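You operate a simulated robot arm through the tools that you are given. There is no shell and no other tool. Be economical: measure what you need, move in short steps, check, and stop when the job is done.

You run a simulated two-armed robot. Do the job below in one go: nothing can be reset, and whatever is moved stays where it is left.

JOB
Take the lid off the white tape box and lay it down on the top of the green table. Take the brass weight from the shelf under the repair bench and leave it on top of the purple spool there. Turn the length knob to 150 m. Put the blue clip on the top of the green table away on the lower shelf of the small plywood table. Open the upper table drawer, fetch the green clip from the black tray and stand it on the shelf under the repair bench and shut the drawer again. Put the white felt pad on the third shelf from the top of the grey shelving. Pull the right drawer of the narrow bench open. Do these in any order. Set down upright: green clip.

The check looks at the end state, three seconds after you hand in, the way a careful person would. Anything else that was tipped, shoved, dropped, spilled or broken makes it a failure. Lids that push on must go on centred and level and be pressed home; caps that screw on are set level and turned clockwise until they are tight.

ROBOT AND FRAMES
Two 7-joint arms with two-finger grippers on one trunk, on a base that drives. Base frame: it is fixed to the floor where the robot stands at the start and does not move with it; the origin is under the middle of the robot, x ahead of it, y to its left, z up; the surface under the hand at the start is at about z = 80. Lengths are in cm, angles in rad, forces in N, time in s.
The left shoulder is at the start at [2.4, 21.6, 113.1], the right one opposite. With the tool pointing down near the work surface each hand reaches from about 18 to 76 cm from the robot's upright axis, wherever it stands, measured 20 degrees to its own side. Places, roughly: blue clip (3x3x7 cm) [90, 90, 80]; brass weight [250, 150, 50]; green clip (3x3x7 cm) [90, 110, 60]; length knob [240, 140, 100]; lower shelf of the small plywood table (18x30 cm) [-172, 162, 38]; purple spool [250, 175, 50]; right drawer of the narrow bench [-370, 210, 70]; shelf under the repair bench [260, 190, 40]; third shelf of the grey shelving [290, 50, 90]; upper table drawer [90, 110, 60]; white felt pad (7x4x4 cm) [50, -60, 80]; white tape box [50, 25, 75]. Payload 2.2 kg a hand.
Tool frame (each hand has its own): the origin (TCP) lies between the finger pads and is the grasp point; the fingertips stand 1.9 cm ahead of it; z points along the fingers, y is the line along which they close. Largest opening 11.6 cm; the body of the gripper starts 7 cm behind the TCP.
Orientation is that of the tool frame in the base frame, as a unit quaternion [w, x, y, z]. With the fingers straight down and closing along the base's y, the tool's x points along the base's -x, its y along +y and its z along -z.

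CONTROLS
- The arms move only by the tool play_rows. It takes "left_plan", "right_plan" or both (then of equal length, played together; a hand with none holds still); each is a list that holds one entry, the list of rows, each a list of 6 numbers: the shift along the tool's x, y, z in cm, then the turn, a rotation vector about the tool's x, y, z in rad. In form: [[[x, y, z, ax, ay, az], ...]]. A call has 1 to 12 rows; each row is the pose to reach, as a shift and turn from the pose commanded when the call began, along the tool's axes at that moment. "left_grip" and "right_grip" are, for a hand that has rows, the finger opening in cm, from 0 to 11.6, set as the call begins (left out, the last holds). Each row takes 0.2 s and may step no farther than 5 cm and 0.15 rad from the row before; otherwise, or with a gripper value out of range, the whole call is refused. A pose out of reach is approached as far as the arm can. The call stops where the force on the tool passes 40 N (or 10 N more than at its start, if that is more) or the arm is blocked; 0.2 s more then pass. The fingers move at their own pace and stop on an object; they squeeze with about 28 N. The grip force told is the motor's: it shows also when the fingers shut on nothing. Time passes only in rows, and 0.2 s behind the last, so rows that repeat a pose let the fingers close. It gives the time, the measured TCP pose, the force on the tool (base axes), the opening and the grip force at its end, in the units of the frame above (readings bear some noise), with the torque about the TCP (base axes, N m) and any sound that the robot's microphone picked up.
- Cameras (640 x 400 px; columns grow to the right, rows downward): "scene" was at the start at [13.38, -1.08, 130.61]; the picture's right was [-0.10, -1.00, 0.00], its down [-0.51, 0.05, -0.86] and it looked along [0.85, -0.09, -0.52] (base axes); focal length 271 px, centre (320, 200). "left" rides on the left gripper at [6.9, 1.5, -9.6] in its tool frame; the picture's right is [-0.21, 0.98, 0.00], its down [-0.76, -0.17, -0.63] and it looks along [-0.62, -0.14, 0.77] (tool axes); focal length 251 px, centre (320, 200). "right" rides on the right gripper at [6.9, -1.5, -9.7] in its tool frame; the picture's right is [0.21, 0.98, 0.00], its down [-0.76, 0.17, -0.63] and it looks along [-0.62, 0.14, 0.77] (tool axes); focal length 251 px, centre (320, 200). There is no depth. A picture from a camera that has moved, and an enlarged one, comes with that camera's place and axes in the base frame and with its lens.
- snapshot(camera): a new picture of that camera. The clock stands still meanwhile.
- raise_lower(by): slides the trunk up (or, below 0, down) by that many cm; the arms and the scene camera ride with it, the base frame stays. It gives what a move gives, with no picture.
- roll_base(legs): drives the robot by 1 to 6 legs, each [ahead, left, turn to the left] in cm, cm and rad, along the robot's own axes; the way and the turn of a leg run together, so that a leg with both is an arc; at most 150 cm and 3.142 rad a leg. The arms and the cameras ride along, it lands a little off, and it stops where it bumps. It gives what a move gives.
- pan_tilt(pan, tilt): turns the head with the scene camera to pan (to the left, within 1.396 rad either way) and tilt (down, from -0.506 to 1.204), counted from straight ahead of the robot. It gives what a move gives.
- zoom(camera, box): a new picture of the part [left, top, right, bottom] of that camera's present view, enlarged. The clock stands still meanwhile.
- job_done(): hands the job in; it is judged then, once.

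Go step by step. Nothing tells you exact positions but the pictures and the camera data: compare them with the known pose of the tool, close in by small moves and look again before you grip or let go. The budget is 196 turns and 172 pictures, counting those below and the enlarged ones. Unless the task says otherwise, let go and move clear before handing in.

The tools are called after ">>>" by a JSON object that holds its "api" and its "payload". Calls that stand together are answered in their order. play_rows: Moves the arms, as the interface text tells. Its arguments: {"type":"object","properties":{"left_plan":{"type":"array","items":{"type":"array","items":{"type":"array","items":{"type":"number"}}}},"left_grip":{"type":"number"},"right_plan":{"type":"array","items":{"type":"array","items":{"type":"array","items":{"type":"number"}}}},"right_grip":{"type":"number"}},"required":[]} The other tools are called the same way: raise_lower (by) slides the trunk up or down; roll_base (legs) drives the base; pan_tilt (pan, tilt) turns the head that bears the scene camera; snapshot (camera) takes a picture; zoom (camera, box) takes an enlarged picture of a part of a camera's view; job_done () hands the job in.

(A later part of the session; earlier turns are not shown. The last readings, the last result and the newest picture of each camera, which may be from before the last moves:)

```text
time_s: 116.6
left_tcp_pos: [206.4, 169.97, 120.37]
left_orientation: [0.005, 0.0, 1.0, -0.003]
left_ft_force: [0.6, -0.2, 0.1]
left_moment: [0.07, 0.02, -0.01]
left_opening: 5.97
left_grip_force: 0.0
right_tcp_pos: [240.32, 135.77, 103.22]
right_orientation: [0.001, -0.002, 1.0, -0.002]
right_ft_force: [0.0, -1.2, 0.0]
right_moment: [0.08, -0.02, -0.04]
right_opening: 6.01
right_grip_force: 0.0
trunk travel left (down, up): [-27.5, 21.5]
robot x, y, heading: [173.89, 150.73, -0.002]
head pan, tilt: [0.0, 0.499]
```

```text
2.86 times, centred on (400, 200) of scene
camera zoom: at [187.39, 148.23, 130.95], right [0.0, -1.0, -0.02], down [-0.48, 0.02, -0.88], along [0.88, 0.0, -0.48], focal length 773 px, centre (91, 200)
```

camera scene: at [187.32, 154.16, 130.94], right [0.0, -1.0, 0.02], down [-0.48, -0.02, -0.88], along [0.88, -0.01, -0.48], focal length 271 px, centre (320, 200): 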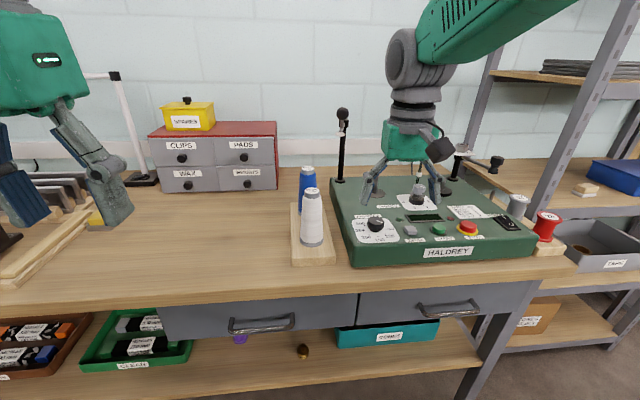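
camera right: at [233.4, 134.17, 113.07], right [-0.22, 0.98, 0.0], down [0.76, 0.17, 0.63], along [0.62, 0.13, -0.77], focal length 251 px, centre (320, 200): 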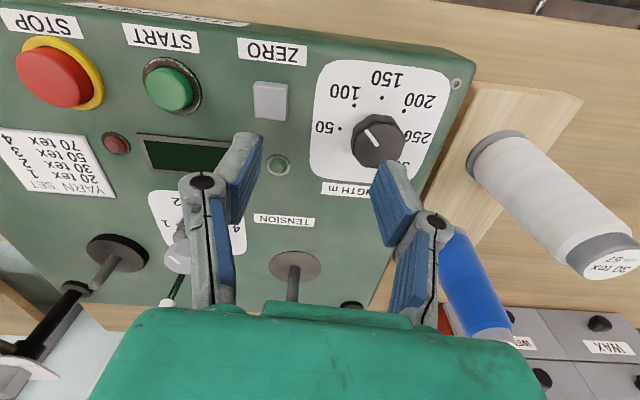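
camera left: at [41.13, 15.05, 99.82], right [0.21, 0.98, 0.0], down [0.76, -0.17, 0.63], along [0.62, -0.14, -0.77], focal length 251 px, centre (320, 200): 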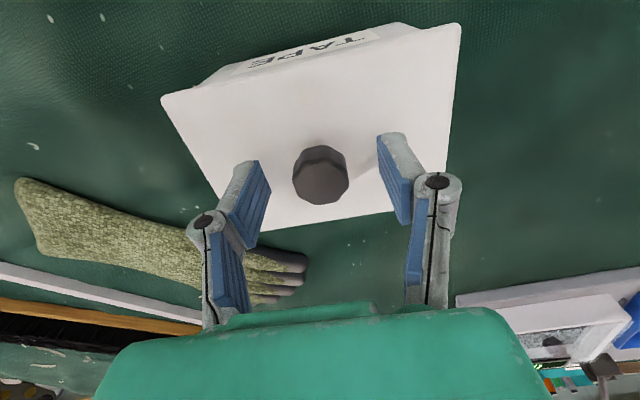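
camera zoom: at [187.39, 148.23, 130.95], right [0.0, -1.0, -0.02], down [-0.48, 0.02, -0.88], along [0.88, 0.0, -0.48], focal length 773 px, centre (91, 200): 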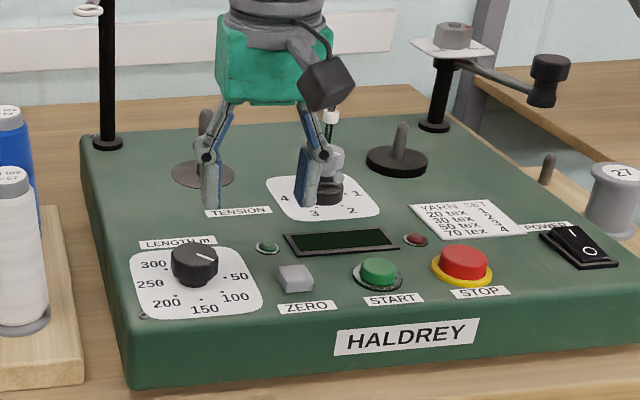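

The robot sways after lateral drives; let it settle, then re-measure.

>>> {"api": "play_rows", "payload": {"right_plan": [[[0, 0, 0, 0, 0, 0], [0, 0, 0, 0, 0, 0], [0, 0, 0, 0, 0, 0], [0, 0, 0, 0, 0, 0], [0, 0, 0, 0, 0, 0], [0, 0, 0, 0, 0, 0], [0, 0, 0, 0, 0, 0], [0, 0, 0, 0, 0, 0], [0, 0, 0, 0, 0, 0], [0, 0, 0, 0, 0, 0], [0, 0, 0, 0, 0, 0], [0, 0, 0, 0, 0, 0]]]}}

>>> {"api": "play_rows", "payload": {"right_plan": [[[0, 0, 0, 0, 0, 0], [0, 0, 0, 0, 0, 0], [0, 0, 0, 0, 0, 0], [0, 0, 0, 0, 0, 0], [0, 0, 0, 0, 0, 0]]]}}

>>> {"api": "play_rows", "payload": {"right_plan": [[[0, 0, 0, 0, 0, 0], [0, 0, 0, 0, 0, 0], [0, 0, 0, 0, 0, 0], [0, 0, 0, 0, 0, 0], [0, 0, 0, 0, 0, 0]]]}}

>>> {"api": "snapshot", "payload": {"camera": "right"}}

```text
time_s: 119.2
left_tcp_pos: [206.41, 170.33, 120.37]
left_orientation: [0.004, 0.0, 1.0, -0.004]
left_ft_force: [-0.1, -0.3, -0.6]
left_moment: [0.09, 0.03, -0.02]
left_opening: 5.99
left_grip_force: 0.2
right_tcp_pos: [240.38, 136.09, 103.46]
right_orientation: [0.001, -0.001, 1.0, -0.003]
right_ft_force: [0.0, -1.4, -0.3]
right_moment: [0.06, -0.03, 0.01]
right_opening: 6.02
right_grip_force: 0.2
trunk travel left (down, up): [-27.5, 21.5]
robot x, y, heading: [173.47, 150.65, -0.003]
head pan, tilt: [0.0, 0.499]
```

```text
time_s: 120.4
left_tcp_pos: [206.48, 174.41, 119.97]
left_orientation: [0.008, -0.003, 1.0, -0.019]
left_ft_force: [0.5, 0.6, 0.7]
left_moment: [-0.1, 0.02, 0.02]
left_opening: 5.99
left_grip_force: 0.0
right_tcp_pos: [240.45, 139.88, 103.67]
right_orientation: [0.001, -0.004, 1.0, -0.017]
right_ft_force: [1.0, 1.5, 0.0]
right_moment: [-0.11, 0.07, -0.02]
right_opening: 6.0
right_grip_force: 0.1
trunk travel left (down, up): [-27.5, 21.5]
robot x, y, heading: [173.88, 151.55, -0.005]
head pan, tilt: [0.0, 0.499]
```

```text
time_s: 121.6
left_tcp_pos: [206.29, 169.25, 120.82]
left_orientation: [0.009, 0.0, 1.0, 0.001]
left_ft_force: [0.5, -0.9, 0.0]
left_moment: [0.08, -0.01, 0.02]
left_opening: 6.02
left_grip_force: 0.1
right_tcp_pos: [240.41, 135.18, 103.26]
right_orientation: [0.001, -0.001, 1.0, 0.001]
right_ft_force: [-0.3, -1.2, 1.3]
right_moment: [0.13, 0.01, 0.0]
right_opening: 6.01
right_grip_force: 0.0
trunk travel left (down, up): [-27.5, 21.5]
robot x, y, heading: [173.94, 150.24, -0.004]
head pan, tilt: [0.0, 0.499]
```

```text
112 pictures are left
camera right: at [233.41, 133.57, 113.05], right [-0.22, 0.98, 0.0], down [0.76, 0.17, 0.63], along [0.62, 0.14, -0.77], focal length 251 px, centre (320, 200)
```

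right: 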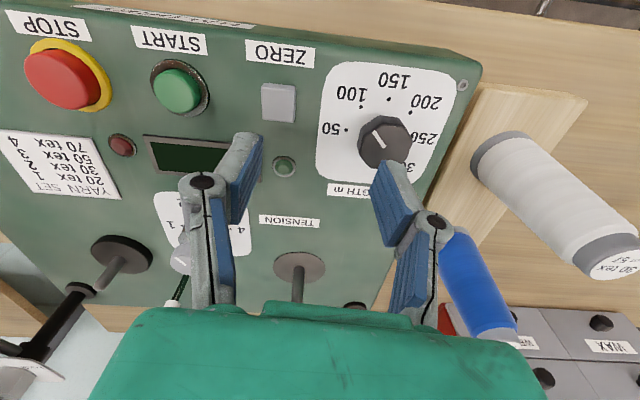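

The sway persists after sideways legs; I'll see whether ending on a small forward leg stops it.

>>> {"api": "roll_base", "payload": {"legs": [[-3, 0, 0]]}}

>>> {"api": "play_rows", "payload": {"right_plan": [[[0, 0, 0, 0, 0, 0], [0, 0, 0, 0, 0, 0], [0, 0, 0, 0, 0, 0]]]}}

>>> {"api": "play_rows", "payload": {"right_plan": [[[0, 0, 0, 0, 0, 0], [0, 0, 0, 0, 0, 0], [0, 0, 0, 0, 0, 0]]]}}

>>> {"api": "play_rows", "payload": {"right_plan": [[[0, 0, 0, 0, 0, 0], [0, 0, 0, 0, 0, 0], [0, 0, 0, 0, 0, 0]]]}}

>>> {"api": "play_rows", "payload": {"right_plan": [[[0, 0, 0, 0, 0, 0], [0, 0, 0, 0, 0, 0], [0, 0, 0, 0, 0, 0]]]}}

```text
time_s: 122.4
left_tcp_pos: [203.76, 169.54, 120.71]
left_orientation: [0.008, 0.001, 1.0, -0.001]
left_ft_force: [0.1, 0.0, 0.1]
left_moment: [0.05, 0.06, -0.02]
left_opening: 6.01
left_grip_force: 0.0
right_tcp_pos: [237.72, 135.36, 103.15]
right_orientation: [-0.001, 0.001, 1.0, -0.001]
right_ft_force: [0.4, -0.4, 0.7]
right_moment: [0.11, -0.01, 0.03]
right_opening: 5.99
right_grip_force: 0.1
trunk travel left (down, up): [-27.5, 21.5]
robot x, y, heading: [170.98, 150.45, -0.001]
head pan, tilt: [0.0, 0.499]
```

```text
time_s: 123.2
left_tcp_pos: [202.9, 169.53, 120.67]
left_orientation: [0.011, 0.001, 1.0, -0.001]
left_ft_force: [0.4, -0.3, -0.4]
left_moment: [0.03, 0.03, 0.03]
left_opening: 5.97
left_grip_force: 0.1
right_tcp_pos: [237.24, 135.26, 103.68]
right_orientation: [0.002, 0.001, 1.0, -0.002]
right_ft_force: [0.0, -1.0, -0.9]
right_moment: [0.06, 0.0, -0.03]
right_opening: 6.01
right_grip_force: 0.1
trunk travel left (down, up): [-27.5, 21.5]
robot x, y, heading: [170.93, 150.44, -0.004]
head pan, tilt: [0.0, 0.499]
```

```text
time_s: 124.0
left_tcp_pos: [203.06, 170.47, 120.49]
left_orientation: [0.009, 0.0, 1.0, -0.006]
left_ft_force: [0.2, 0.2, -0.6]
left_moment: [0.03, 0.01, -0.01]
left_opening: 6.01
left_grip_force: 0.1
right_tcp_pos: [237.32, 135.88, 103.58]
right_orientation: [0.002, 0.0, 1.0, -0.005]
right_ft_force: [-0.1, 0.3, -0.2]
right_moment: [0.02, 0.0, 0.0]
right_opening: 6.01
right_grip_force: 0.0
trunk travel left (down, up): [-27.5, 21.5]
robot x, y, heading: [170.66, 150.62, -0.0]
head pan, tilt: [0.0, 0.499]
```

```text
time_s: 124.8
left_tcp_pos: [203.01, 171.2, 120.34]
left_orientation: [0.009, -0.001, 1.0, -0.009]
left_ft_force: [0.6, 0.0, 0.0]
left_moment: [-0.01, 0.01, -0.01]
left_opening: 6.01
left_grip_force: 0.0
right_tcp_pos: [237.28, 136.8, 103.66]
right_orientation: [0.003, -0.001, 1.0, -0.007]
right_ft_force: [0.2, -0.7, 1.1]
right_moment: [0.0, 0.01, -0.01]
right_opening: 6.0
right_grip_force: 0.1
trunk travel left (down, up): [-27.5, 21.5]
robot x, y, heading: [170.92, 150.51, -0.003]
head pan, tilt: [0.0, 0.499]
```

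```text
time_s: 125.6
left_tcp_pos: [203.03, 171.85, 120.36]
left_orientation: [0.007, 0.0, 1.0, -0.01]
left_ft_force: [-0.1, -0.2, -0.2]
left_moment: [-0.04, -0.03, -0.01]
left_opening: 6.02
left_grip_force: 0.1
right_tcp_pos: [237.2, 137.38, 103.92]
right_orientation: [0.003, -0.002, 1.0, -0.01]
right_ft_force: [0.0, 1.3, 0.0]
right_moment: [-0.05, 0.01, 0.02]
right_opening: 5.99
right_grip_force: 0.0
trunk travel left (down, up): [-27.5, 21.5]
robot x, y, heading: [170.89, 150.72, -0.005]
head pan, tilt: [0.0, 0.499]
```

>>> {"api": "play_rows", "payload": {"right_plan": [[[0, 0, 0, 0, 0, 0], [0, 0, 0, 0, 0, 0], [0, 0, 0, 0, 0, 0], [0, 0, 0, 0, 0, 0], [0, 0, 0, 0, 0, 0], [0, 0, 0, 0, 0, 0]]]}}

>>> {"api": "play_rows", "payload": {"right_plan": [[[0, 0, 0, 0, 0, 0], [0, 0, 0, 0, 0, 0], [0, 0, 0, 0, 0, 0]]]}}

>>> {"api": "play_rows", "payload": {"right_plan": [[[0, 0, 0, 0, 0, 0], [0, 0, 0, 0, 0, 0], [0, 0, 0, 0, 0, 0]]]}}

>>> {"api": "play_rows", "payload": {"right_plan": [[[0, 0, 0, 0, 0, 0], [0, 0, 0, 0, 0, 0], [0, 0, 0, 0, 0, 0]]]}}

```text
time_s: 127.0
left_tcp_pos: [203.12, 170.38, 120.26]
left_orientation: [0.006, 0.0, 1.0, -0.006]
left_ft_force: [0.2, 0.1, 0.2]
left_moment: [-0.01, 0.0, -0.01]
left_opening: 6.0
left_grip_force: 0.0
right_tcp_pos: [237.25, 136.05, 103.72]
right_orientation: [0.003, 0.0, 1.0, -0.005]
right_ft_force: [0.2, 0.6, 0.2]
right_moment: [0.0, 0.0, -0.02]
right_opening: 6.0
right_grip_force: 0.0
trunk travel left (down, up): [-27.5, 21.5]
robot x, y, heading: [171.04, 150.7, -0.001]
head pan, tilt: [0.0, 0.499]
```

```text
time_s: 127.8
left_tcp_pos: [203.24, 169.83, 120.32]
left_orientation: [0.006, 0.001, 1.0, -0.003]
left_ft_force: [0.3, 0.1, 0.9]
left_moment: [0.0, 0.01, -0.02]
left_opening: 5.97
left_grip_force: 0.1
right_tcp_pos: [237.25, 135.55, 103.54]
right_orientation: [0.003, 0.0, 1.0, -0.003]
right_ft_force: [1.1, -0.6, 0.3]
right_moment: [0.08, -0.03, 0.01]
right_opening: 5.97
right_grip_force: 0.1
trunk travel left (down, up): [-27.5, 21.5]
robot x, y, heading: [171.08, 150.27, -0.005]
head pan, tilt: [0.0, 0.499]
```

```text
time_s: 128.6
left_tcp_pos: [203.03, 169.46, 120.51]
left_orientation: [0.006, 0.001, 1.0, -0.002]
left_ft_force: [0.5, -0.4, 0.2]
left_moment: [0.06, -0.01, -0.01]
left_opening: 6.01
left_grip_force: 0.1
right_tcp_pos: [237.32, 135.19, 103.54]
right_orientation: [0.003, -0.001, 1.0, -0.002]
right_ft_force: [0.1, -0.7, 0.2]
right_moment: [0.02, -0.05, 0.0]
right_opening: 6.0
right_grip_force: 0.1
trunk travel left (down, up): [-27.5, 21.5]
robot x, y, heading: [170.74, 150.55, -0.004]
head pan, tilt: [0.0, 0.499]
```

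```text
time_s: 129.4
left_tcp_pos: [203.07, 169.56, 120.53]
left_orientation: [0.007, 0.001, 1.0, -0.001]
left_ft_force: [0.6, -0.4, -0.5]
left_moment: [0.01, 0.01, 0.02]
left_opening: 5.99
left_grip_force: 0.1
right_tcp_pos: [237.26, 135.3, 103.5]
right_orientation: [0.002, 0.0, 1.0, -0.002]
right_ft_force: [0.2, -0.6, -0.9]
right_moment: [0.04, -0.01, 0.01]
right_opening: 6.03
right_grip_force: 0.0
trunk travel left (down, up): [-27.5, 21.5]
robot x, y, heading: [170.92, 150.37, -0.004]
head pan, tilt: [0.0, 0.499]
```

Sway is now small. Move over the knob and check.

>>> {"api": "play_rows", "payload": {"right_plan": [[[-1.5, 2.3, 0, 0, 0, 0], [-3.1, 4.4, 0, 0, 0, 0], [-3.1, 4.4, 2, 0, 0, 0], [-3.1, 4.4, 3.5, 0, 0, 0]]]}}

>>> {"api": "snapshot", "payload": {"camera": "right"}}

>>> {"api": "zoom", "payload": {"camera": "scene", "box": [320, 130, 480, 270]}}

```text
time_s: 130.4
left_tcp_pos: [203.17, 169.83, 120.57]
left_orientation: [0.007, 0.0, 1.0, -0.005]
left_ft_force: [-0.6, -1.2, 0.1]
left_moment: [0.06, 0.0, 0.02]
left_opening: 6.0
left_grip_force: 0.2
right_tcp_pos: [240.64, 139.95, 100.14]
right_orientation: [0.001, -0.001, 1.0, -0.003]
right_ft_force: [1.2, -0.4, -0.1]
right_moment: [0.02, -0.01, -0.01]
right_opening: 6.0
right_grip_force: 0.0
right hand out of reach, approached as far as the arm can: row 2
trunk travel left (down, up): [-27.5, 21.5]
robot x, y, heading: [171.01, 150.71, -0.009]
head pan, tilt: [0.0, 0.499]
```

```text
111 pictures are left
camera right: at [233.64, 138.47, 109.72], right [-0.21, 0.98, -0.01], down [0.75, 0.17, 0.63], along [0.62, 0.13, -0.77], focal length 251 px, centre (320, 200)
```

right: 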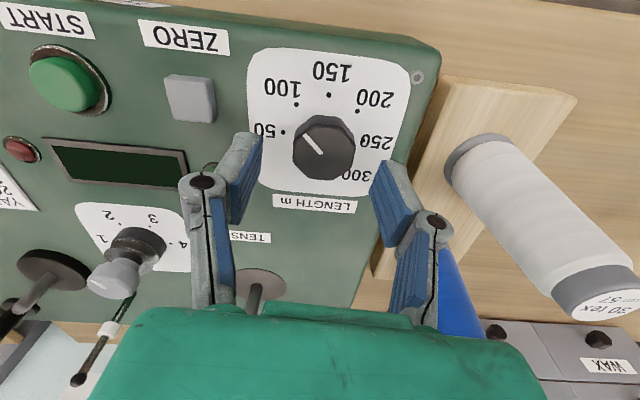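

```text
2.86 times, centred on (400, 200) of scene
camera zoom: at [184.55, 149.65, 130.96], right [0.0, -1.0, 0.0], down [-0.48, 0.01, -0.88], along [0.88, 0.0, -0.48], focal length 773 px, centre (91, 200)
```

zoom: 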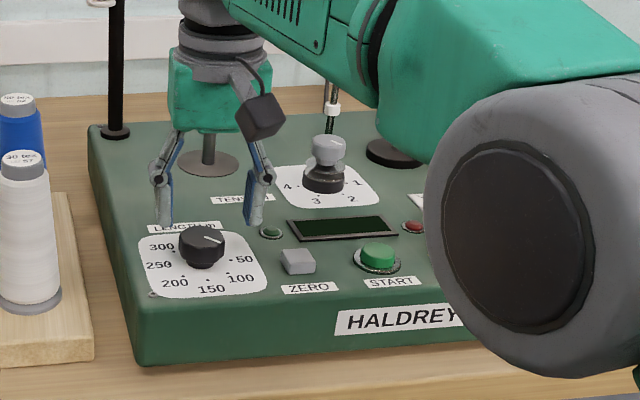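

Aligned. Descend and close on the knob.

>>> {"api": "play_rows", "payload": {"right_plan": [[[0.2, 0.1, 1.5, 0, 0, 0], [0.2, 0.1, 2.9, 0, 0, 0]]]}}

>>> {"api": "play_rows", "payload": {"right_plan": [[[0, 0, 0, 0, 0, 0], [0, 0, 0, 0, 0, 0]]], "right_grip": 0}}

>>> {"api": "snapshot", "payload": {"camera": "right"}}

```text
time_s: 131.0
left_tcp_pos: [203.17, 170.3, 120.48]
left_orientation: [0.008, 0.0, 1.0, -0.004]
left_ft_force: [-0.2, 0.0, -0.7]
left_moment: [0.02, 0.0, -0.04]
left_opening: 6.0
left_grip_force: 0.1
right_tcp_pos: [240.43, 140.32, 96.94]
right_orientation: [0.001, 0.001, 1.0, -0.005]
right_ft_force: [0.1, 0.5, 0.4]
right_moment: [0.0, 0.04, 0.0]
right_opening: 5.99
right_grip_force: 0.0
trunk travel left (down, up): [-27.5, 21.5]
robot x, y, heading: [171.16, 150.49, -0.004]
head pan, tilt: [0.0, 0.499]
```

```text
time_s: 131.6
left_tcp_pos: [203.12, 170.5, 120.35]
left_orientation: [0.005, 0.001, 1.0, -0.006]
left_ft_force: [0.8, -0.1, -0.6]
left_moment: [-0.01, 0.0, 0.01]
left_opening: 5.99
left_grip_force: 0.1
right_tcp_pos: [240.43, 140.26, 97.1]
right_orientation: [0.002, 0.001, 1.0, -0.007]
right_ft_force: [2.3, -11.4, -3.9]
right_moment: [-0.65, 0.1, -0.08]
right_opening: 3.88
right_grip_force: 44.7
trunk travel left (down, up): [-27.5, 21.5]
robot x, y, heading: [171.19, 150.75, 0.0]
head pan, tilt: [0.0, 0.499]
```

```text
109 pictures are left
camera right: at [233.47, 138.88, 106.79], right [-0.21, 0.98, -0.01], down [0.75, 0.17, 0.63], along [0.62, 0.12, -0.77], focal length 251 px, centre (320, 200)
```

right: 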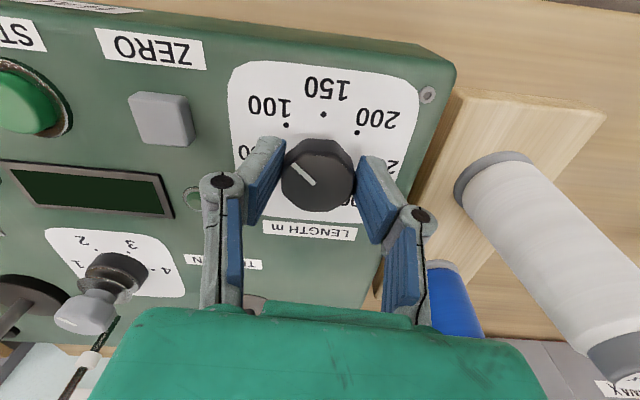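

Gripped. Turn clockwise 0.9 rad.

>>> {"api": "play_rows", "payload": {"right_plan": [[[0, 0, 0, 0, 0, 0.12], [0, 0, 0, 0, 0, 0.25], [0, 0, 0, 0, 0, 0.38], [0, 0, 0, 0, 0, 0.51], [0, 0, 0, 0, 0, 0.64], [0, 0, 0, 0, 0, 0.77], [0, 0, 0, 0, 0, 0.9], [0, 0, 0, 0, 0, 0.9]]]}}

>>> {"api": "snapshot", "payload": {"camera": "right"}}

>>> {"api": "zoom", "payload": {"camera": "scene", "box": [320, 190, 420, 265]}}

```text
time_s: 133.4
left_tcp_pos: [203.56, 170.42, 120.05]
left_orientation: [0.002, 0.0, 1.0, -0.006]
left_ft_force: [-0.4, 0.7, 0.0]
left_moment: [-0.02, 0.05, 0.01]
left_opening: 6.01
left_grip_force: 0.0
right_tcp_pos: [240.66, 140.71, 97.04]
right_orientation: [0.004, 0.436, 0.9, -0.003]
right_ft_force: [15.8, -5.1, -15.0]
right_moment: [0.01, -0.11, 0.06]
right_opening: 3.87
right_grip_force: 45.1
trunk travel left (down, up): [-27.5, 21.5]
robot x, y, heading: [171.0, 150.75, -0.002]
head pan, tilt: [0.0, 0.499]
```

```text
108 pictures are left
camera right: at [235.1, 145.26, 106.75], right [0.63, 0.77, -0.01], down [0.6, -0.48, 0.64], along [0.49, -0.41, -0.77], focal length 251 px, centre (320, 200)
```

right: 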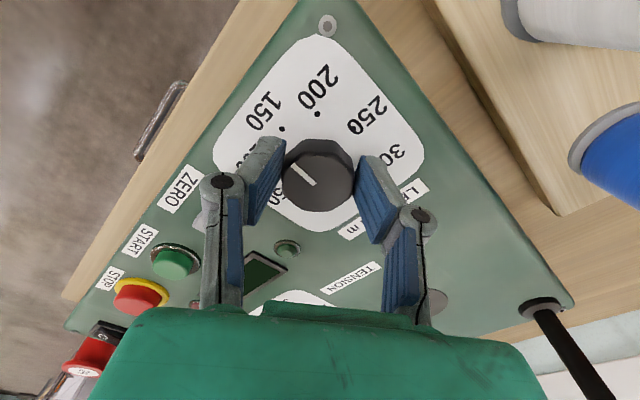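

```text
5.33 times, centred on (370, 228) of scene
camera zoom: at [185.08, 150.36, 130.89], right [0.0, -1.0, 0.0], down [-0.49, 0.0, -0.87], along [0.87, 0.0, -0.49], focal length 1443 px, centre (53, 53)
```

zoom: 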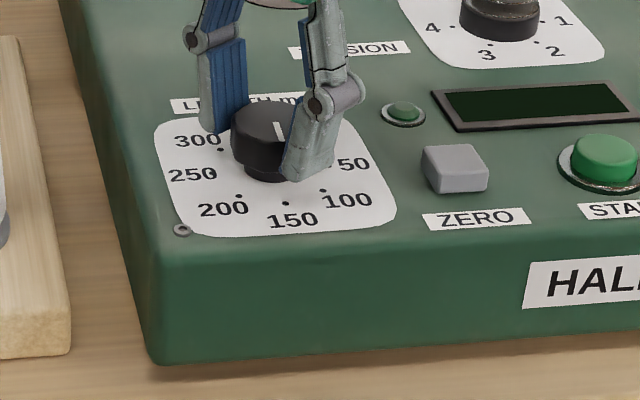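

>>> {"api": "zoom", "payload": {"camera": "scene", "box": [350, 200, 394, 235]}}

>>> {"api": "zoom", "payload": {"camera": "right", "box": [220, 60, 420, 240]}}

```text
11.43 times, centred on (372, 218) of scene
camera zoom: at [185.08, 150.36, 130.89], right [0.0, -1.0, 0.0], down [-0.49, 0.0, -0.87], along [0.87, 0.0, -0.49], focal length 3092 px, centre (-274, 0)
```

zoom: 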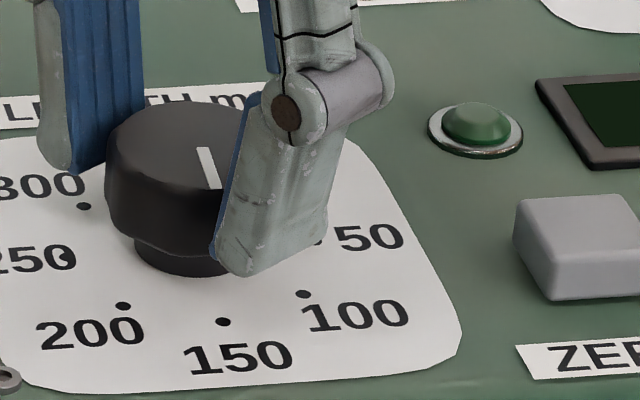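

```text
2.22 times, centred on (320, 150) of right
camera zoom: at [235.1, 145.26, 106.75], right [0.63, 0.77, -0.01], down [0.6, -0.48, 0.64], along [0.49, -0.41, -0.77], focal length 559 px, centre (320, 311)
```

zoom: 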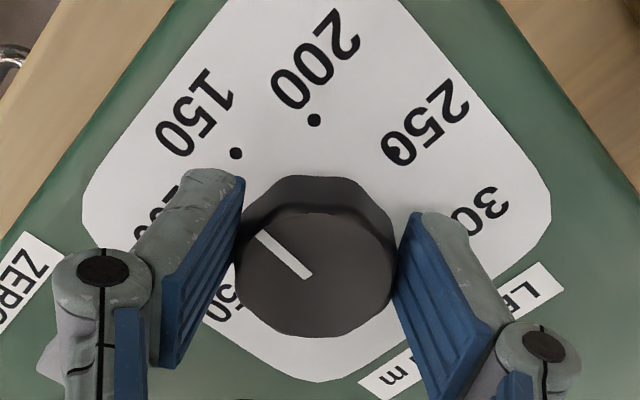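

The dial itself sits about 6–7° rotated, so I overshot by ~4°. Turn back 0.07 rad, then release and check.

>>> {"api": "play_rows", "payload": {"right_plan": [[[0, 0, 0, 0, 0, -0.04], [0, 0, 0, 0, 0, -0.075], [0, 0, 0, 0, 0, -0.075], [0, 0, 0, 0, 0, -0.075]]]}}

>>> {"api": "play_rows", "payload": {"right_plan": [[[0, 0, 0, 0, 0, 0], [0, 0, -1.5, 0, 0, 0], [0, 0, -4, 0, 0, 0], [0, 0, -6, 0, 0, 0], [0, 0, -6, 0, 0, 0]]], "right_grip": 6.5}}

>>> {"api": "zoom", "payload": {"camera": "right", "box": [220, 40, 420, 200]}}

>>> {"api": "zoom", "payload": {"camera": "scene", "box": [340, 190, 410, 245]}}

```text
time_s: 134.4
left_tcp_pos: [203.49, 170.66, 119.97]
left_orientation: [0.002, 0.0, 1.0, -0.006]
left_ft_force: [-0.4, -0.1, 0.0]
left_moment: [-0.02, -0.03, 0.02]
left_opening: 6.01
left_grip_force: 0.0
right_tcp_pos: [240.52, 140.79, 97.08]
right_orientation: [0.003, 0.4, 0.916, -0.004]
right_ft_force: [14.1, -2.4, -18.5]
right_moment: [-0.57, -0.61, 0.0]
right_opening: 3.91
right_grip_force: 45.0
trunk travel left (down, up): [-27.5, 21.5]
robot x, y, heading: [170.96, 150.66, 0.005]
head pan, tilt: [0.0, 0.499]
```

```text
time_s: 135.6
left_tcp_pos: [203.06, 170.75, 120.32]
left_orientation: [0.007, 0.0, 1.0, -0.006]
left_ft_force: [0.5, 0.3, 0.1]
left_moment: [0.0, 0.05, 0.03]
left_opening: 6.01
left_grip_force: 0.0
right_tcp_pos: [239.95, 140.77, 103.25]
right_orientation: [0.004, 0.401, 0.916, -0.006]
right_ft_force: [0.3, 0.2, 0.3]
right_moment: [0.01, -0.01, -0.02]
right_opening: 6.49
right_grip_force: 0.0
trunk travel left (down, up): [-27.5, 21.5]
robot x, y, heading: [171.33, 150.57, -0.01]
head pan, tilt: [0.0, 0.499]
```

```text
2.50 times, centred on (320, 120) of right
camera zoom: at [234.04, 144.95, 113.02], right [0.57, 0.82, -0.01], down [0.63, -0.44, 0.64], along [0.52, -0.37, -0.77], focal length 629 px, centre (320, 400)
```

zoom: 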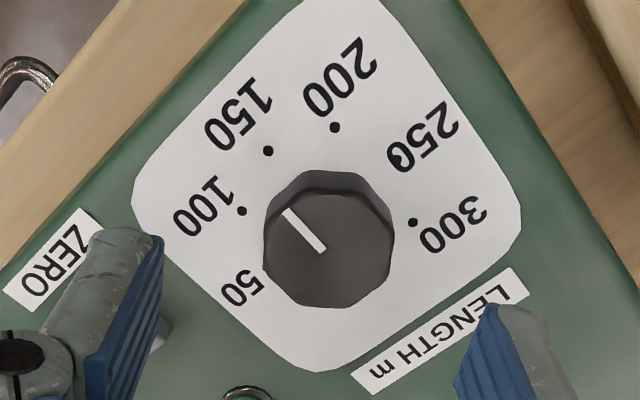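

```text
7.27 times, centred on (375, 218) of scene
camera zoom: at [184.47, 150.57, 130.97], right [0.0, -1.0, 0.0], down [-0.48, 0.0, -0.88], along [0.88, 0.0, -0.48], focal length 1968 px, centre (-80, 73)
```

zoom: 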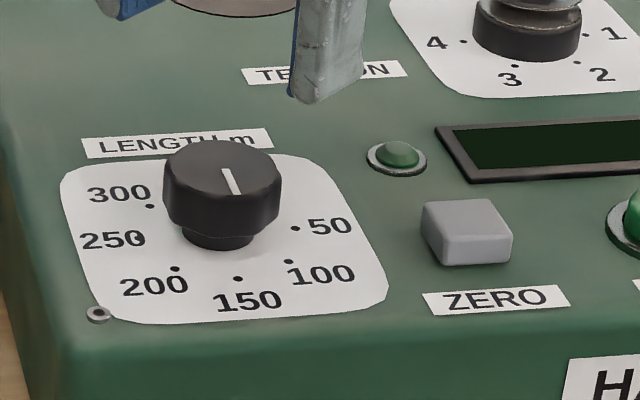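

The pointer now reads 150 (within ~1.5°). Retract the right hand; next, the brass weight with the left hand.

>>> {"api": "play_rows", "payload": {"right_plan": [[[0, 0, -4, 0, 0, 0], [0, 0, -8, 0, 0, 0], [1.9, -4.4, -8, 0, 0, -0.13], [3.4, -8.5, -8, 0, 0, -0.27], [5, -12.8, -8, 0, 0, -0.41], [6.6, -17, -8, 0, 0, -0.55], [8.2, -21.2, -8, 0, 0, -0.69], [9.6, -25.2, -8, 0, 0, -0.82]]]}}

>>> {"api": "raise_lower", "payload": {"by": -22}}

>>> {"api": "pan_tilt", "payload": {"pan": 0.1, "tilt": 0.6}}

>>> {"api": "snapshot", "payload": {"camera": "scene"}}

```text
time_s: 137.4
left_tcp_pos: [203.25, 170.49, 120.32]
left_orientation: [0.005, 0.001, 1.0, -0.005]
left_ft_force: [0.1, 0.1, 0.1]
left_moment: [0.0, 0.06, 0.0]
left_opening: 6.0
left_grip_force: 0.1
right_tcp_pos: [238.58, 134.58, 114.54]
right_orientation: [0.002, 0.003, 1.0, -0.006]
right_ft_force: [-0.4, -0.5, 1.1]
right_moment: [-0.04, 0.06, 0.0]
right_opening: 6.5
right_grip_force: 0.2
right hand out of reach, approached as far as the arm can: row 1, 2, 3, 4, 5, 6, 7, 8
trunk travel left (down, up): [-27.5, 21.5]
robot x, y, heading: [171.4, 150.5, -0.001]
head pan, tilt: [0.0, 0.499]
```

```text
time_s: 139.3
left_tcp_pos: [202.77, 170.46, 99.95]
left_orientation: [0.007, 0.001, 1.0, -0.005]
left_ft_force: [-0.3, -0.5, -0.4]
left_moment: [-0.02, 0.02, -0.03]
left_opening: 6.01
left_grip_force: 0.0
right_tcp_pos: [238.42, 134.35, 95.44]
right_orientation: [0.014, 0.006, 1.0, -0.006]
right_ft_force: [-4.9, -4.5, 10.7]
right_moment: [-0.42, 0.04, -0.19]
right_opening: 7.41
right_grip_force: 2.5
trunk travel left (down, up): [-7.1, 41.9]
robot x, y, heading: [171.4, 150.48, 0.001]
head pan, tilt: [0.0, 0.499]
heard: click
stopped: the force on the tool passed its limit at 46 N (the readings are from after the stop); the commanded pose is now the measured one
```

```text
time_s: 140.0
left_tcp_pos: [202.86, 170.63, 99.91]
left_orientation: [0.008, 0.0, 1.0, -0.005]
left_ft_force: [0.3, -0.7, 1.0]
left_moment: [-0.01, -0.01, -0.04]
left_opening: 5.98
left_grip_force: 0.0
right_tcp_pos: [238.39, 134.42, 95.42]
right_orientation: [0.015, 0.005, 1.0, -0.006]
right_ft_force: [-0.4, -6.4, 14.1]
right_moment: [-0.34, -0.1, -0.03]
right_opening: 7.55
right_grip_force: 2.6
trunk travel left (down, up): [-7.1, 41.9]
robot x, y, heading: [171.04, 150.43, -0.0]
head pan, tilt: [0.099, 0.6]
```

```text
102 pictures are left
camera scene: at [183.93, 151.26, 109.71], right [0.1, -1.0, 0.0], down [-0.56, -0.05, -0.82], along [0.82, 0.08, -0.57], focal length 271 px, centre (320, 200)
```

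scene: 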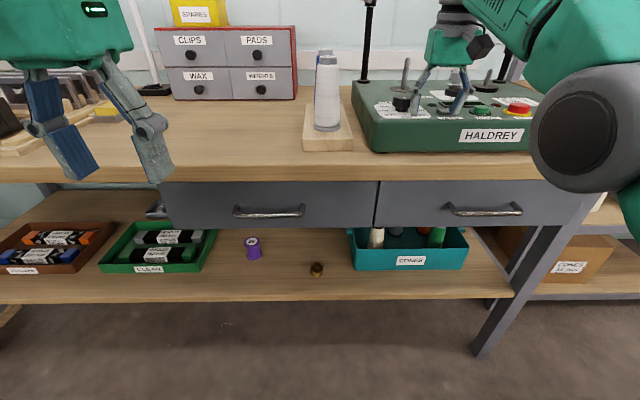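

The right hand had not moved (out of reach) and came down on the panel. I raise the trunk straight back up and inspect.

>>> {"api": "raise_lower", "payload": {"by": 16}}

>>> {"api": "snapshot", "payload": {"camera": "right"}}

>>> {"api": "snapshot", "payload": {"camera": "scene"}}

```text
time_s: 141.8
left_tcp_pos: [202.88, 170.67, 115.78]
left_orientation: [0.004, 0.0, 1.0, -0.006]
left_ft_force: [0.6, 0.3, 0.1]
left_moment: [0.01, 0.0, 0.0]
left_opening: 6.0
left_grip_force: 0.0
right_tcp_pos: [238.57, 134.44, 111.21]
right_orientation: [0.012, 0.004, 1.0, -0.006]
right_ft_force: [0.1, 0.9, -0.4]
right_moment: [0.01, 0.03, 0.03]
right_opening: 6.49
right_grip_force: 0.1
trunk travel left (down, up): [-23.1, 25.9]
robot x, y, heading: [171.23, 150.58, -0.001]
head pan, tilt: [0.099, 0.6]
```

```text
101 pictures are left
camera right: at [231.38, 133.05, 120.81], right [-0.21, 0.98, -0.02], down [0.74, 0.17, 0.65], along [0.64, 0.12, -0.76], focal length 251 px, centre (320, 200)
```

right: 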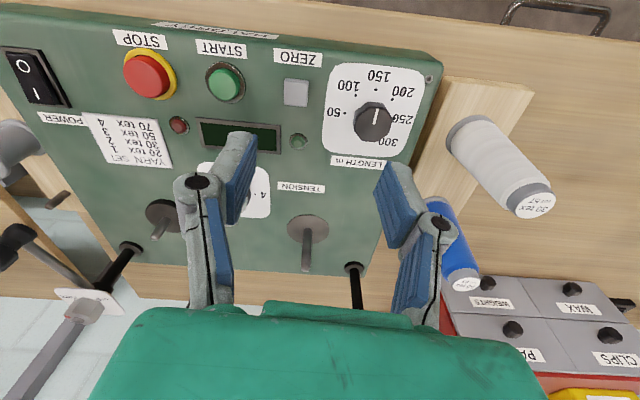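

```text
100 pictures are left
camera scene: at [184.22, 151.38, 125.65], right [0.1, -1.0, 0.0], down [-0.57, -0.06, -0.82], along [0.82, 0.08, -0.57], focal length 271 px, centre (320, 200)
```

scene: 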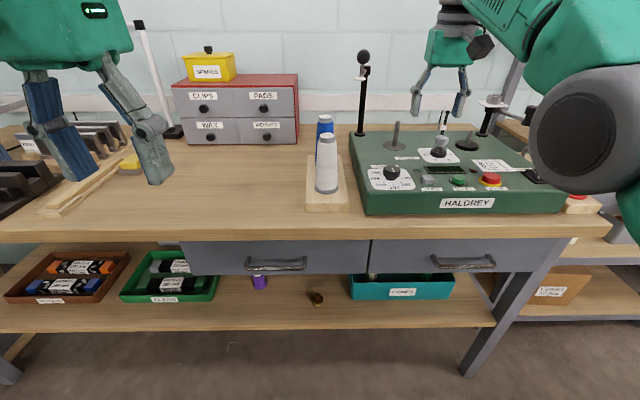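

>>> {"api": "zoom", "payload": {"camera": "right", "box": [310, 50, 450, 170]}}

>>> {"api": "zoom", "payload": {"camera": "scene", "box": [345, 120, 535, 220]}}

```text
3.33 times, centred on (380, 110) of right
camera zoom: at [231.38, 133.05, 120.81], right [-0.21, 0.98, -0.02], down [0.74, 0.17, 0.65], along [0.64, 0.12, -0.76], focal length 838 px, centre (120, 500)
```

zoom: 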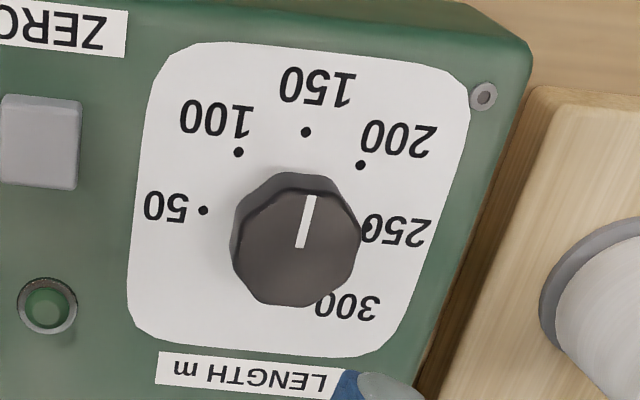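

```text
3.37 times, centred on (440, 170) of scene
camera zoom: at [184.22, 151.38, 125.65], right [0.1, -1.0, 0.0], down [-0.57, -0.06, -0.82], along [0.82, 0.08, -0.57], focal length 912 px, centre (-84, 301)
```

zoom: 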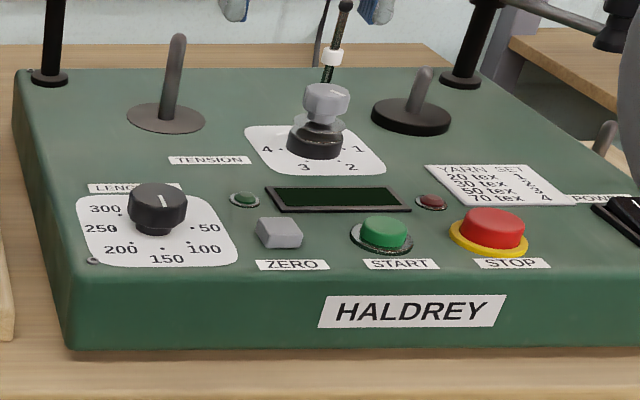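

The knob still reads 150 and nothing else shifted. Now retreat the right hand in small checked moves.

>>> {"api": "play_rows", "payload": {"right_plan": [[[2, 0, 0, 0, 0, 0], [5, 0, 0, 0, 0, 0], [9, -1, -1, 0, 0, 0], [13, -2, -2, 0, 0, 0], [17, -3, -2, 0, 0, 0], [21, -4, -2, 0, 0, 0]]]}}

```text
time_s: 143.2
left_tcp_pos: [202.92, 170.71, 115.82]
left_orientation: [0.005, 0.0, 1.0, -0.007]
left_ft_force: [0.4, -1.0, -1.0]
left_moment: [-0.02, 0.01, -0.02]
left_opening: 6.03
left_grip_force: 0.1
right_tcp_pos: [235.93, 134.8, 117.58]
right_orientation: [0.013, 0.004, 1.0, -0.005]
right_ft_force: [0.3, -0.8, -0.4]
right_moment: [-0.02, 0.0, -0.01]
right_opening: 6.48
right_grip_force: 0.0
right hand out of reach, approached as far as the arm can: row 1, 2, 3, 4, 5, 6
trunk travel left (down, up): [-23.1, 25.9]
robot x, y, heading: [171.52, 151.01, 0.002]
head pan, tilt: [0.099, 0.6]
```

The right arm is in an awkward configuration; I back the base off clear of the bench, then free it by moving outward.

>>> {"api": "roll_base", "payload": {"legs": [[-28, 0, 0]]}}

>>> {"api": "play_rows", "payload": {"right_plan": [[[0, -4, 0, 0, 0, 0], [0, -8, 0, 0, 0, 0], [0, -12, 0, 0, 0, 0], [0, -16, 0, 0, 0, 0]]]}}

>>> {"api": "play_rows", "payload": {"right_plan": [[[3, 0, 0, 0, 0, 0], [7, 0, 0, 0, 0, 0], [11, 0, 0, 0, 0, 0], [15, 0, 0, 0, 0, 0]]]}}

>>> {"api": "snapshot", "payload": {"camera": "scene"}}

```text
time_s: 145.2
left_tcp_pos: [175.59, 170.65, 115.79]
left_orientation: [0.004, 0.002, 1.0, -0.005]
left_ft_force: [0.0, 0.6, 0.3]
left_moment: [-0.01, 0.0, 0.01]
left_opening: 5.98
left_grip_force: 0.1
right_tcp_pos: [208.48, 134.8, 117.68]
right_orientation: [0.012, 0.005, 1.0, -0.006]
right_ft_force: [0.0, -0.2, -0.2]
right_moment: [0.0, -0.02, 0.0]
right_opening: 6.48
right_grip_force: 0.0
trunk travel left (down, up): [-23.1, 25.9]
robot x, y, heading: [143.54, 150.64, -0.005]
head pan, tilt: [0.099, 0.6]
```

```text
time_s: 146.2
left_tcp_pos: [175.29, 170.39, 115.75]
left_orientation: [0.001, 0.001, 1.0, -0.005]
left_ft_force: [0.3, -0.6, 0.3]
left_moment: [0.04, -0.01, 0.01]
left_opening: 6.01
left_grip_force: 0.2
right_tcp_pos: [209.24, 118.46, 118.71]
right_orientation: [0.013, 0.004, 1.0, -0.003]
right_ft_force: [0.7, -0.6, -0.4]
right_moment: [0.01, 0.0, -0.01]
right_opening: 6.48
right_grip_force: 0.1
right hand out of reach, approached as far as the arm can: row 1, 2, 3, 4
trunk travel left (down, up): [-23.1, 25.9]
robot x, y, heading: [144.08, 151.02, -0.0]
head pan, tilt: [0.099, 0.6]
```

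```text
time_s: 147.2
left_tcp_pos: [175.2, 170.47, 115.71]
left_orientation: [0.001, 0.001, 1.0, -0.005]
left_ft_force: [0.2, -0.1, 1.0]
left_moment: [0.0, -0.04, -0.03]
left_opening: 5.98
left_grip_force: 0.0
right_tcp_pos: [208.16, 118.04, 120.75]
right_orientation: [0.014, 0.005, 1.0, -0.006]
right_ft_force: [0.4, 1.1, -0.4]
right_moment: [0.02, -0.03, -0.04]
right_opening: 6.51
right_grip_force: 0.1
right hand out of reach, approached as far as the arm can: row 1, 2, 3, 4
trunk travel left (down, up): [-23.1, 25.9]
robot x, y, heading: [143.55, 151.01, -0.004]
head pan, tilt: [0.099, 0.6]
```

```text
97 pictures are left
camera scene: at [156.73, 151.31, 125.67], right [0.09, -1.0, 0.0], down [-0.57, -0.05, -0.82], along [0.82, 0.08, -0.57], focal length 271 px, centre (320, 200)
```

scene: 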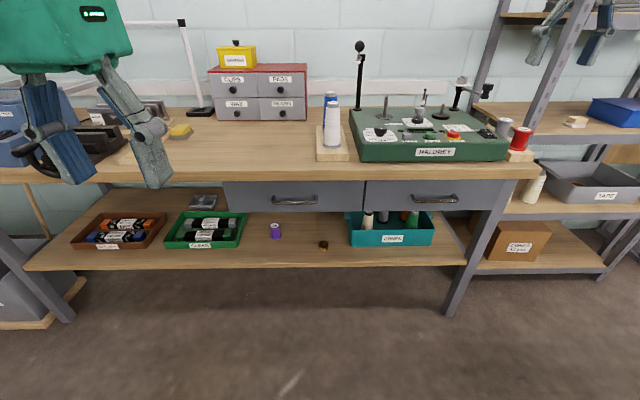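

>>> {"api": "play_rows", "payload": {"right_plan": [[[0, 0, 4, 0, 0, 0], [2, 0, 8, 0, 0, 0], [5, 0, 11, 0, 0, 0], [9, 0, 13, 0, 0, 0], [13, 0, 13, 0, 0, 0]]]}}

>>> {"api": "pan_tilt", "payload": {"pan": -0.6, "tilt": 0.3}}

>>> {"api": "snapshot", "payload": {"camera": "scene"}}

```text
time_s: 148.4
left_tcp_pos: [175.27, 170.63, 115.73]
left_orientation: [0.002, 0.001, 1.0, -0.005]
left_ft_force: [-0.2, -0.4, -0.2]
left_moment: [0.02, 0.02, 0.01]
left_opening: 5.99
left_grip_force: 0.1
right_tcp_pos: [211.83, 117.09, 112.63]
right_orientation: [0.013, 0.006, 1.0, -0.005]
right_ft_force: [-0.2, -0.9, -0.1]
right_moment: [-0.01, -0.02, -0.01]
right_opening: 6.46
right_grip_force: 0.0
right hand out of reach, approached as far as the arm can: row 1, 2, 3, 4, 5
trunk travel left (down, up): [-23.1, 25.9]
robot x, y, heading: [143.19, 150.83, -0.003]
head pan, tilt: [0.099, 0.6]
```

```text
time_s: 149.4
left_tcp_pos: [175.32, 170.52, 115.8]
left_orientation: [0.001, 0.002, 1.0, -0.006]
left_ft_force: [0.8, 0.1, 0.0]
left_moment: [-0.02, -0.03, -0.01]
left_opening: 6.0
left_grip_force: 0.1
right_tcp_pos: [211.78, 117.22, 112.55]
right_orientation: [0.013, 0.006, 1.0, -0.006]
right_ft_force: [-0.7, -0.5, -0.3]
right_moment: [0.04, 0.02, -0.03]
right_opening: 6.48
right_grip_force: 0.0
trunk travel left (down, up): [-23.1, 25.9]
robot x, y, heading: [143.25, 150.58, -0.007]
head pan, tilt: [-0.6, 0.3]
```

```text
96 pictures are left
camera scene: at [155.68, 145.21, 128.41], right [-0.57, -0.82, 0.0], down [-0.25, 0.17, -0.95], along [0.78, -0.54, -0.3], focal length 271 px, centre (320, 200)
```

scene: 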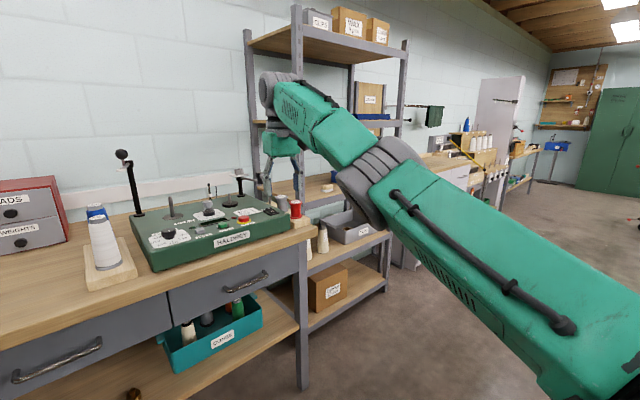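

The right arm is in an elbow-low configuration. I'll try pitching the hand forward while drawing it back and outward.

>>> {"api": "play_rows", "payload": {"right_plan": [[[0, -3, 0, 0, -0.14, 0], [0, -6, 0, 0, -0.28, 0], [0, -9, 0, 0, -0.42, 0], [2, -12, 0, 0, -0.56, 0], [5, -15, 0, 0, -0.7, 0], [9, -15, 0, 0, -0.8, 0], [13, -15, 0, 0, -0.8, 0], [17, -15, 0, 0, -0.8, 0]]]}}

>>> {"api": "snapshot", "payload": {"camera": "scene"}}

```text
time_s: 151.2
left_tcp_pos: [174.83, 170.37, 115.95]
left_orientation: [0.003, 0.001, 1.0, -0.005]
left_ft_force: [-0.3, -1.0, 0.5]
left_moment: [-0.01, -0.07, -0.02]
left_opening: 5.98
left_grip_force: 0.0
right_tcp_pos: [215.79, 91.34, 125.89]
right_orientation: [0.402, 0.002, 0.915, -0.005]
right_ft_force: [-0.4, -0.5, -0.7]
right_moment: [0.01, -0.03, 0.0]
right_opening: 6.49
right_grip_force: 0.0
right hand out of reach, approached as far as the arm can: row 1, 2, 3, 4, 5, 6, 7, 8
trunk travel left (down, up): [-23.1, 25.9]
robot x, y, heading: [143.85, 150.62, -0.009]
head pan, tilt: [-0.6, 0.3]
```

```text
95 pictures are left
camera scene: at [155.27, 145.18, 128.47], right [-0.57, -0.82, 0.0], down [-0.24, 0.17, -0.96], along [0.79, -0.54, -0.3], focal length 271 px, centre (320, 200)
```

scene: 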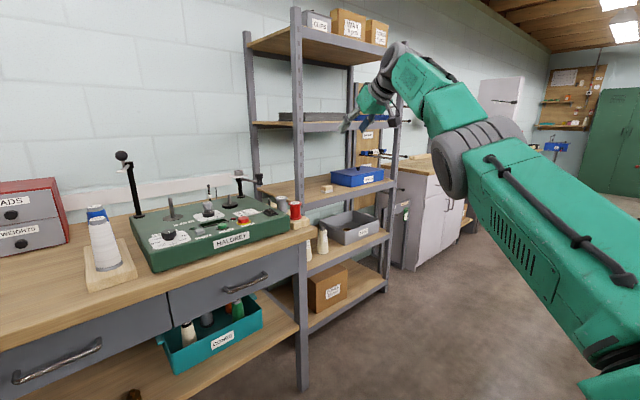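

>>> {"api": "play_rows", "payload": {"right_plan": [[[1.5, -3.3, -1.4, 0.037, 0, 0.034], [3.2, -6.5, -3, 0.074, 0, 0.068], [5, -9.6, -4.8, 0.11, 0, 0.1], [6.9, -12.6, -6.8, 0.147, 0, 0.136], [8.8, -15.6, -8.9, 0.184, 0, 0.17], [10.7, -18.5, -11, 0.22, 0, 0.2], [12.6, -21.2, -13.2, 0.258, 0, 0.237], [14.5, -23.9, -15.4, 0.294, 0, 0.27], [16.3, -26.4, -17.5, 0.33, 0, 0.305], [18.1, -28.9, -19.7, 0.368, 0, 0.339]]]}}

>>> {"api": "snapshot", "payload": {"camera": "scene"}}

```text
time_s: 153.4
left_tcp_pos: [175.11, 170.26, 115.83]
left_orientation: [0.004, 0.001, 1.0, -0.006]
left_ft_force: [-0.1, 0.0, -0.8]
left_moment: [0.01, -0.01, 0.04]
left_opening: 6.0
left_grip_force: 0.2
right_tcp_pos: [190.26, 59.4, 125.58]
right_orientation: [0.39, 0.23, 0.885, -0.104]
right_ft_force: [0.2, 0.5, 0.9]
right_moment: [0.0, -0.02, 0.03]
right_opening: 6.5
right_grip_force: 0.1
right hand out of reach, approached as far as the arm can: row 1, 2, 3, 4, 5, 6, 7, 8, 9, 10
trunk travel left (down, up): [-23.1, 25.9]
robot x, y, heading: [143.64, 150.6, -0.004]
head pan, tilt: [-0.6, 0.3]
```

```text
94 pictures are left
camera scene: at [155.38, 144.72, 128.42], right [-0.57, -0.82, 0.0], down [-0.24, 0.17, -0.95], along [0.78, -0.54, -0.3], focal length 271 px, centre (320, 200)
```

scene: 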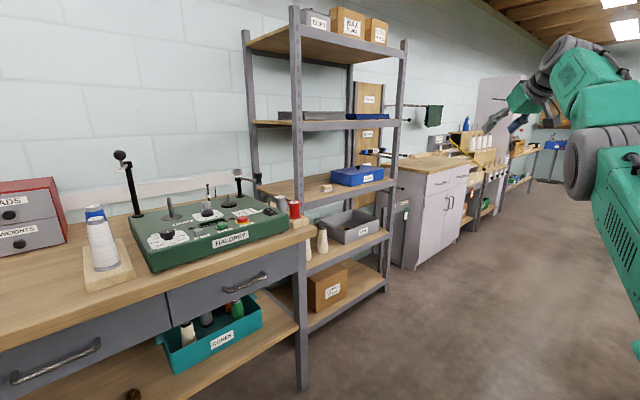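

>>> {"api": "play_rows", "payload": {"right_plan": [[[3.2, 0, 2.9, 0, 0, 0], [6.4, 0, 5.8, 0, 0, 0], [9.6, 0, 8.7, 0, 0, 0], [12.8, 0, 11.6, 0, 0, 0], [16, 0, 14.5, 0, 0, 0], [19.2, 0, 17.4, 0, 0, 0], [22.1, 0, 20.2, 0, 0, 0]]]}}

>>> {"api": "pan_tilt", "payload": {"pan": -1.0, "tilt": 0.5}}

>>> {"api": "snapshot", "payload": {"camera": "scene"}}

```text
time_s: 155.0
left_tcp_pos: [175.29, 170.35, 115.78]
left_orientation: [0.002, 0.002, 1.0, -0.004]
left_ft_force: [0.3, 0.0, -0.3]
left_moment: [0.04, 0.0, -0.02]
left_opening: 6.0
left_grip_force: 0.1
right_tcp_pos: [193.67, 52.97, 95.8]
right_orientation: [0.39, 0.229, 0.886, -0.104]
right_ft_force: [0.1, -0.2, -0.7]
right_moment: [0.0, 0.01, -0.03]
right_opening: 6.49
right_grip_force: 0.0
right hand out of reach, approached as far as the arm can: row 1, 2, 3, 4, 5, 6, 7
trunk travel left (down, up): [-23.1, 25.9]
robot x, y, heading: [143.6, 150.8, -0.008]
head pan, tilt: [-0.6, 0.3]
```

```text
time_s: 155.9
left_tcp_pos: [175.26, 170.43, 115.8]
left_orientation: [0.003, 0.002, 1.0, -0.004]
left_ft_force: [-0.2, 0.4, 0.4]
left_moment: [-0.01, -0.04, -0.01]
left_opening: 6.02
left_grip_force: 0.1
right_tcp_pos: [193.68, 53.03, 96.02]
right_orientation: [0.39, 0.23, 0.885, -0.106]
right_ft_force: [-0.3, -0.3, -0.8]
right_moment: [-0.05, 0.01, -0.02]
right_opening: 6.5
right_grip_force: 0.1
trunk travel left (down, up): [-23.1, 25.9]
robot x, y, heading: [143.48, 150.58, -0.004]
head pan, tilt: [-1.0, 0.499]
```

```text
93 pictures are left
camera scene: at [152.71, 142.42, 126.58], right [-0.84, -0.54, 0.0], down [-0.26, 0.41, -0.88], along [0.47, -0.74, -0.48], focal length 271 px, centre (320, 200)
```

scene: 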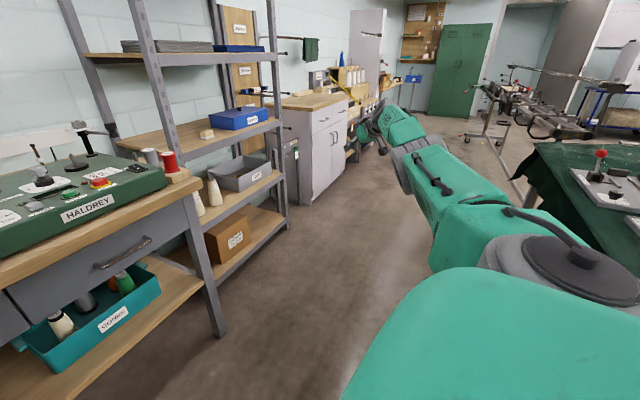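

Arm is nearly straight and the wrist bend is the limit. Fold it with the hand turned to point forward.

>>> {"api": "play_rows", "payload": {"right_plan": [[[1.6, 1.9, -3.3, 0, -0.13, 0], [3.2, 3.9, -6.5, 0, -0.26, 0], [4.8, 5.8, -9.8, 0, -0.39, 0], [6.4, 7.7, -13, 0, -0.52, 0], [8, 9.7, -16.3, 0, -0.65, 0], [9.7, 11.6, -19.6, 0, -0.78, 0], [11.3, 13.5, -22.8, 0, -0.9, 0], [12.9, 15.4, -26.1, 0, -1.0, 0], [14.5, 17.4, -29.3, 0, -1.1, 0], [16.1, 19.3, -32.6, 0, -1.2, 0]]]}}

>>> {"api": "snapshot", "payload": {"camera": "scene"}}

```text
time_s: 158.1
left_tcp_pos: [175.39, 170.47, 115.75]
left_orientation: [0.003, 0.001, 1.0, -0.004]
left_ft_force: [-0.8, 0.0, -0.2]
left_moment: [-0.04, 0.02, 0.01]
left_opening: 6.01
left_grip_force: 0.1
right_tcp_pos: [186.07, 56.23, 83.81]
right_orientation: [0.822, 0.129, 0.51, -0.218]
right_ft_force: [-0.7, -1.3, 1.4]
right_moment: [-0.02, 0.1, 0.06]
right_opening: 6.49
right_grip_force: 0.1
right hand out of reach, approached as far as the arm can: row 1, 2, 3, 4, 5, 6, 7, 8, 9, 10
trunk travel left (down, up): [-23.1, 25.9]
robot x, y, heading: [143.48, 150.65, -0.008]
head pan, tilt: [-1.0, 0.499]
```

```text
92 pictures are left
camera scene: at [152.76, 142.43, 126.56], right [-0.84, -0.53, 0.0], down [-0.26, 0.41, -0.88], along [0.47, -0.74, -0.48], focal length 271 px, centre (320, 200)
```

scene: 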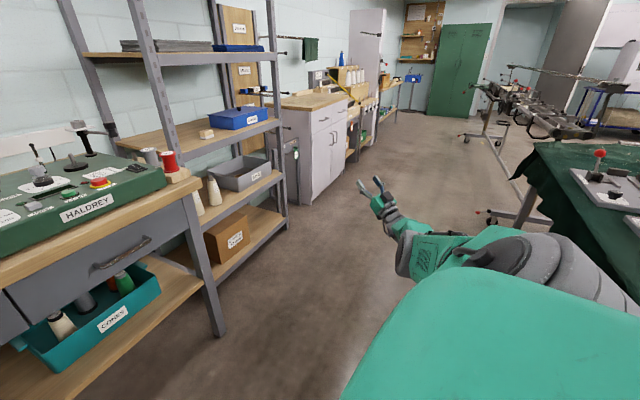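

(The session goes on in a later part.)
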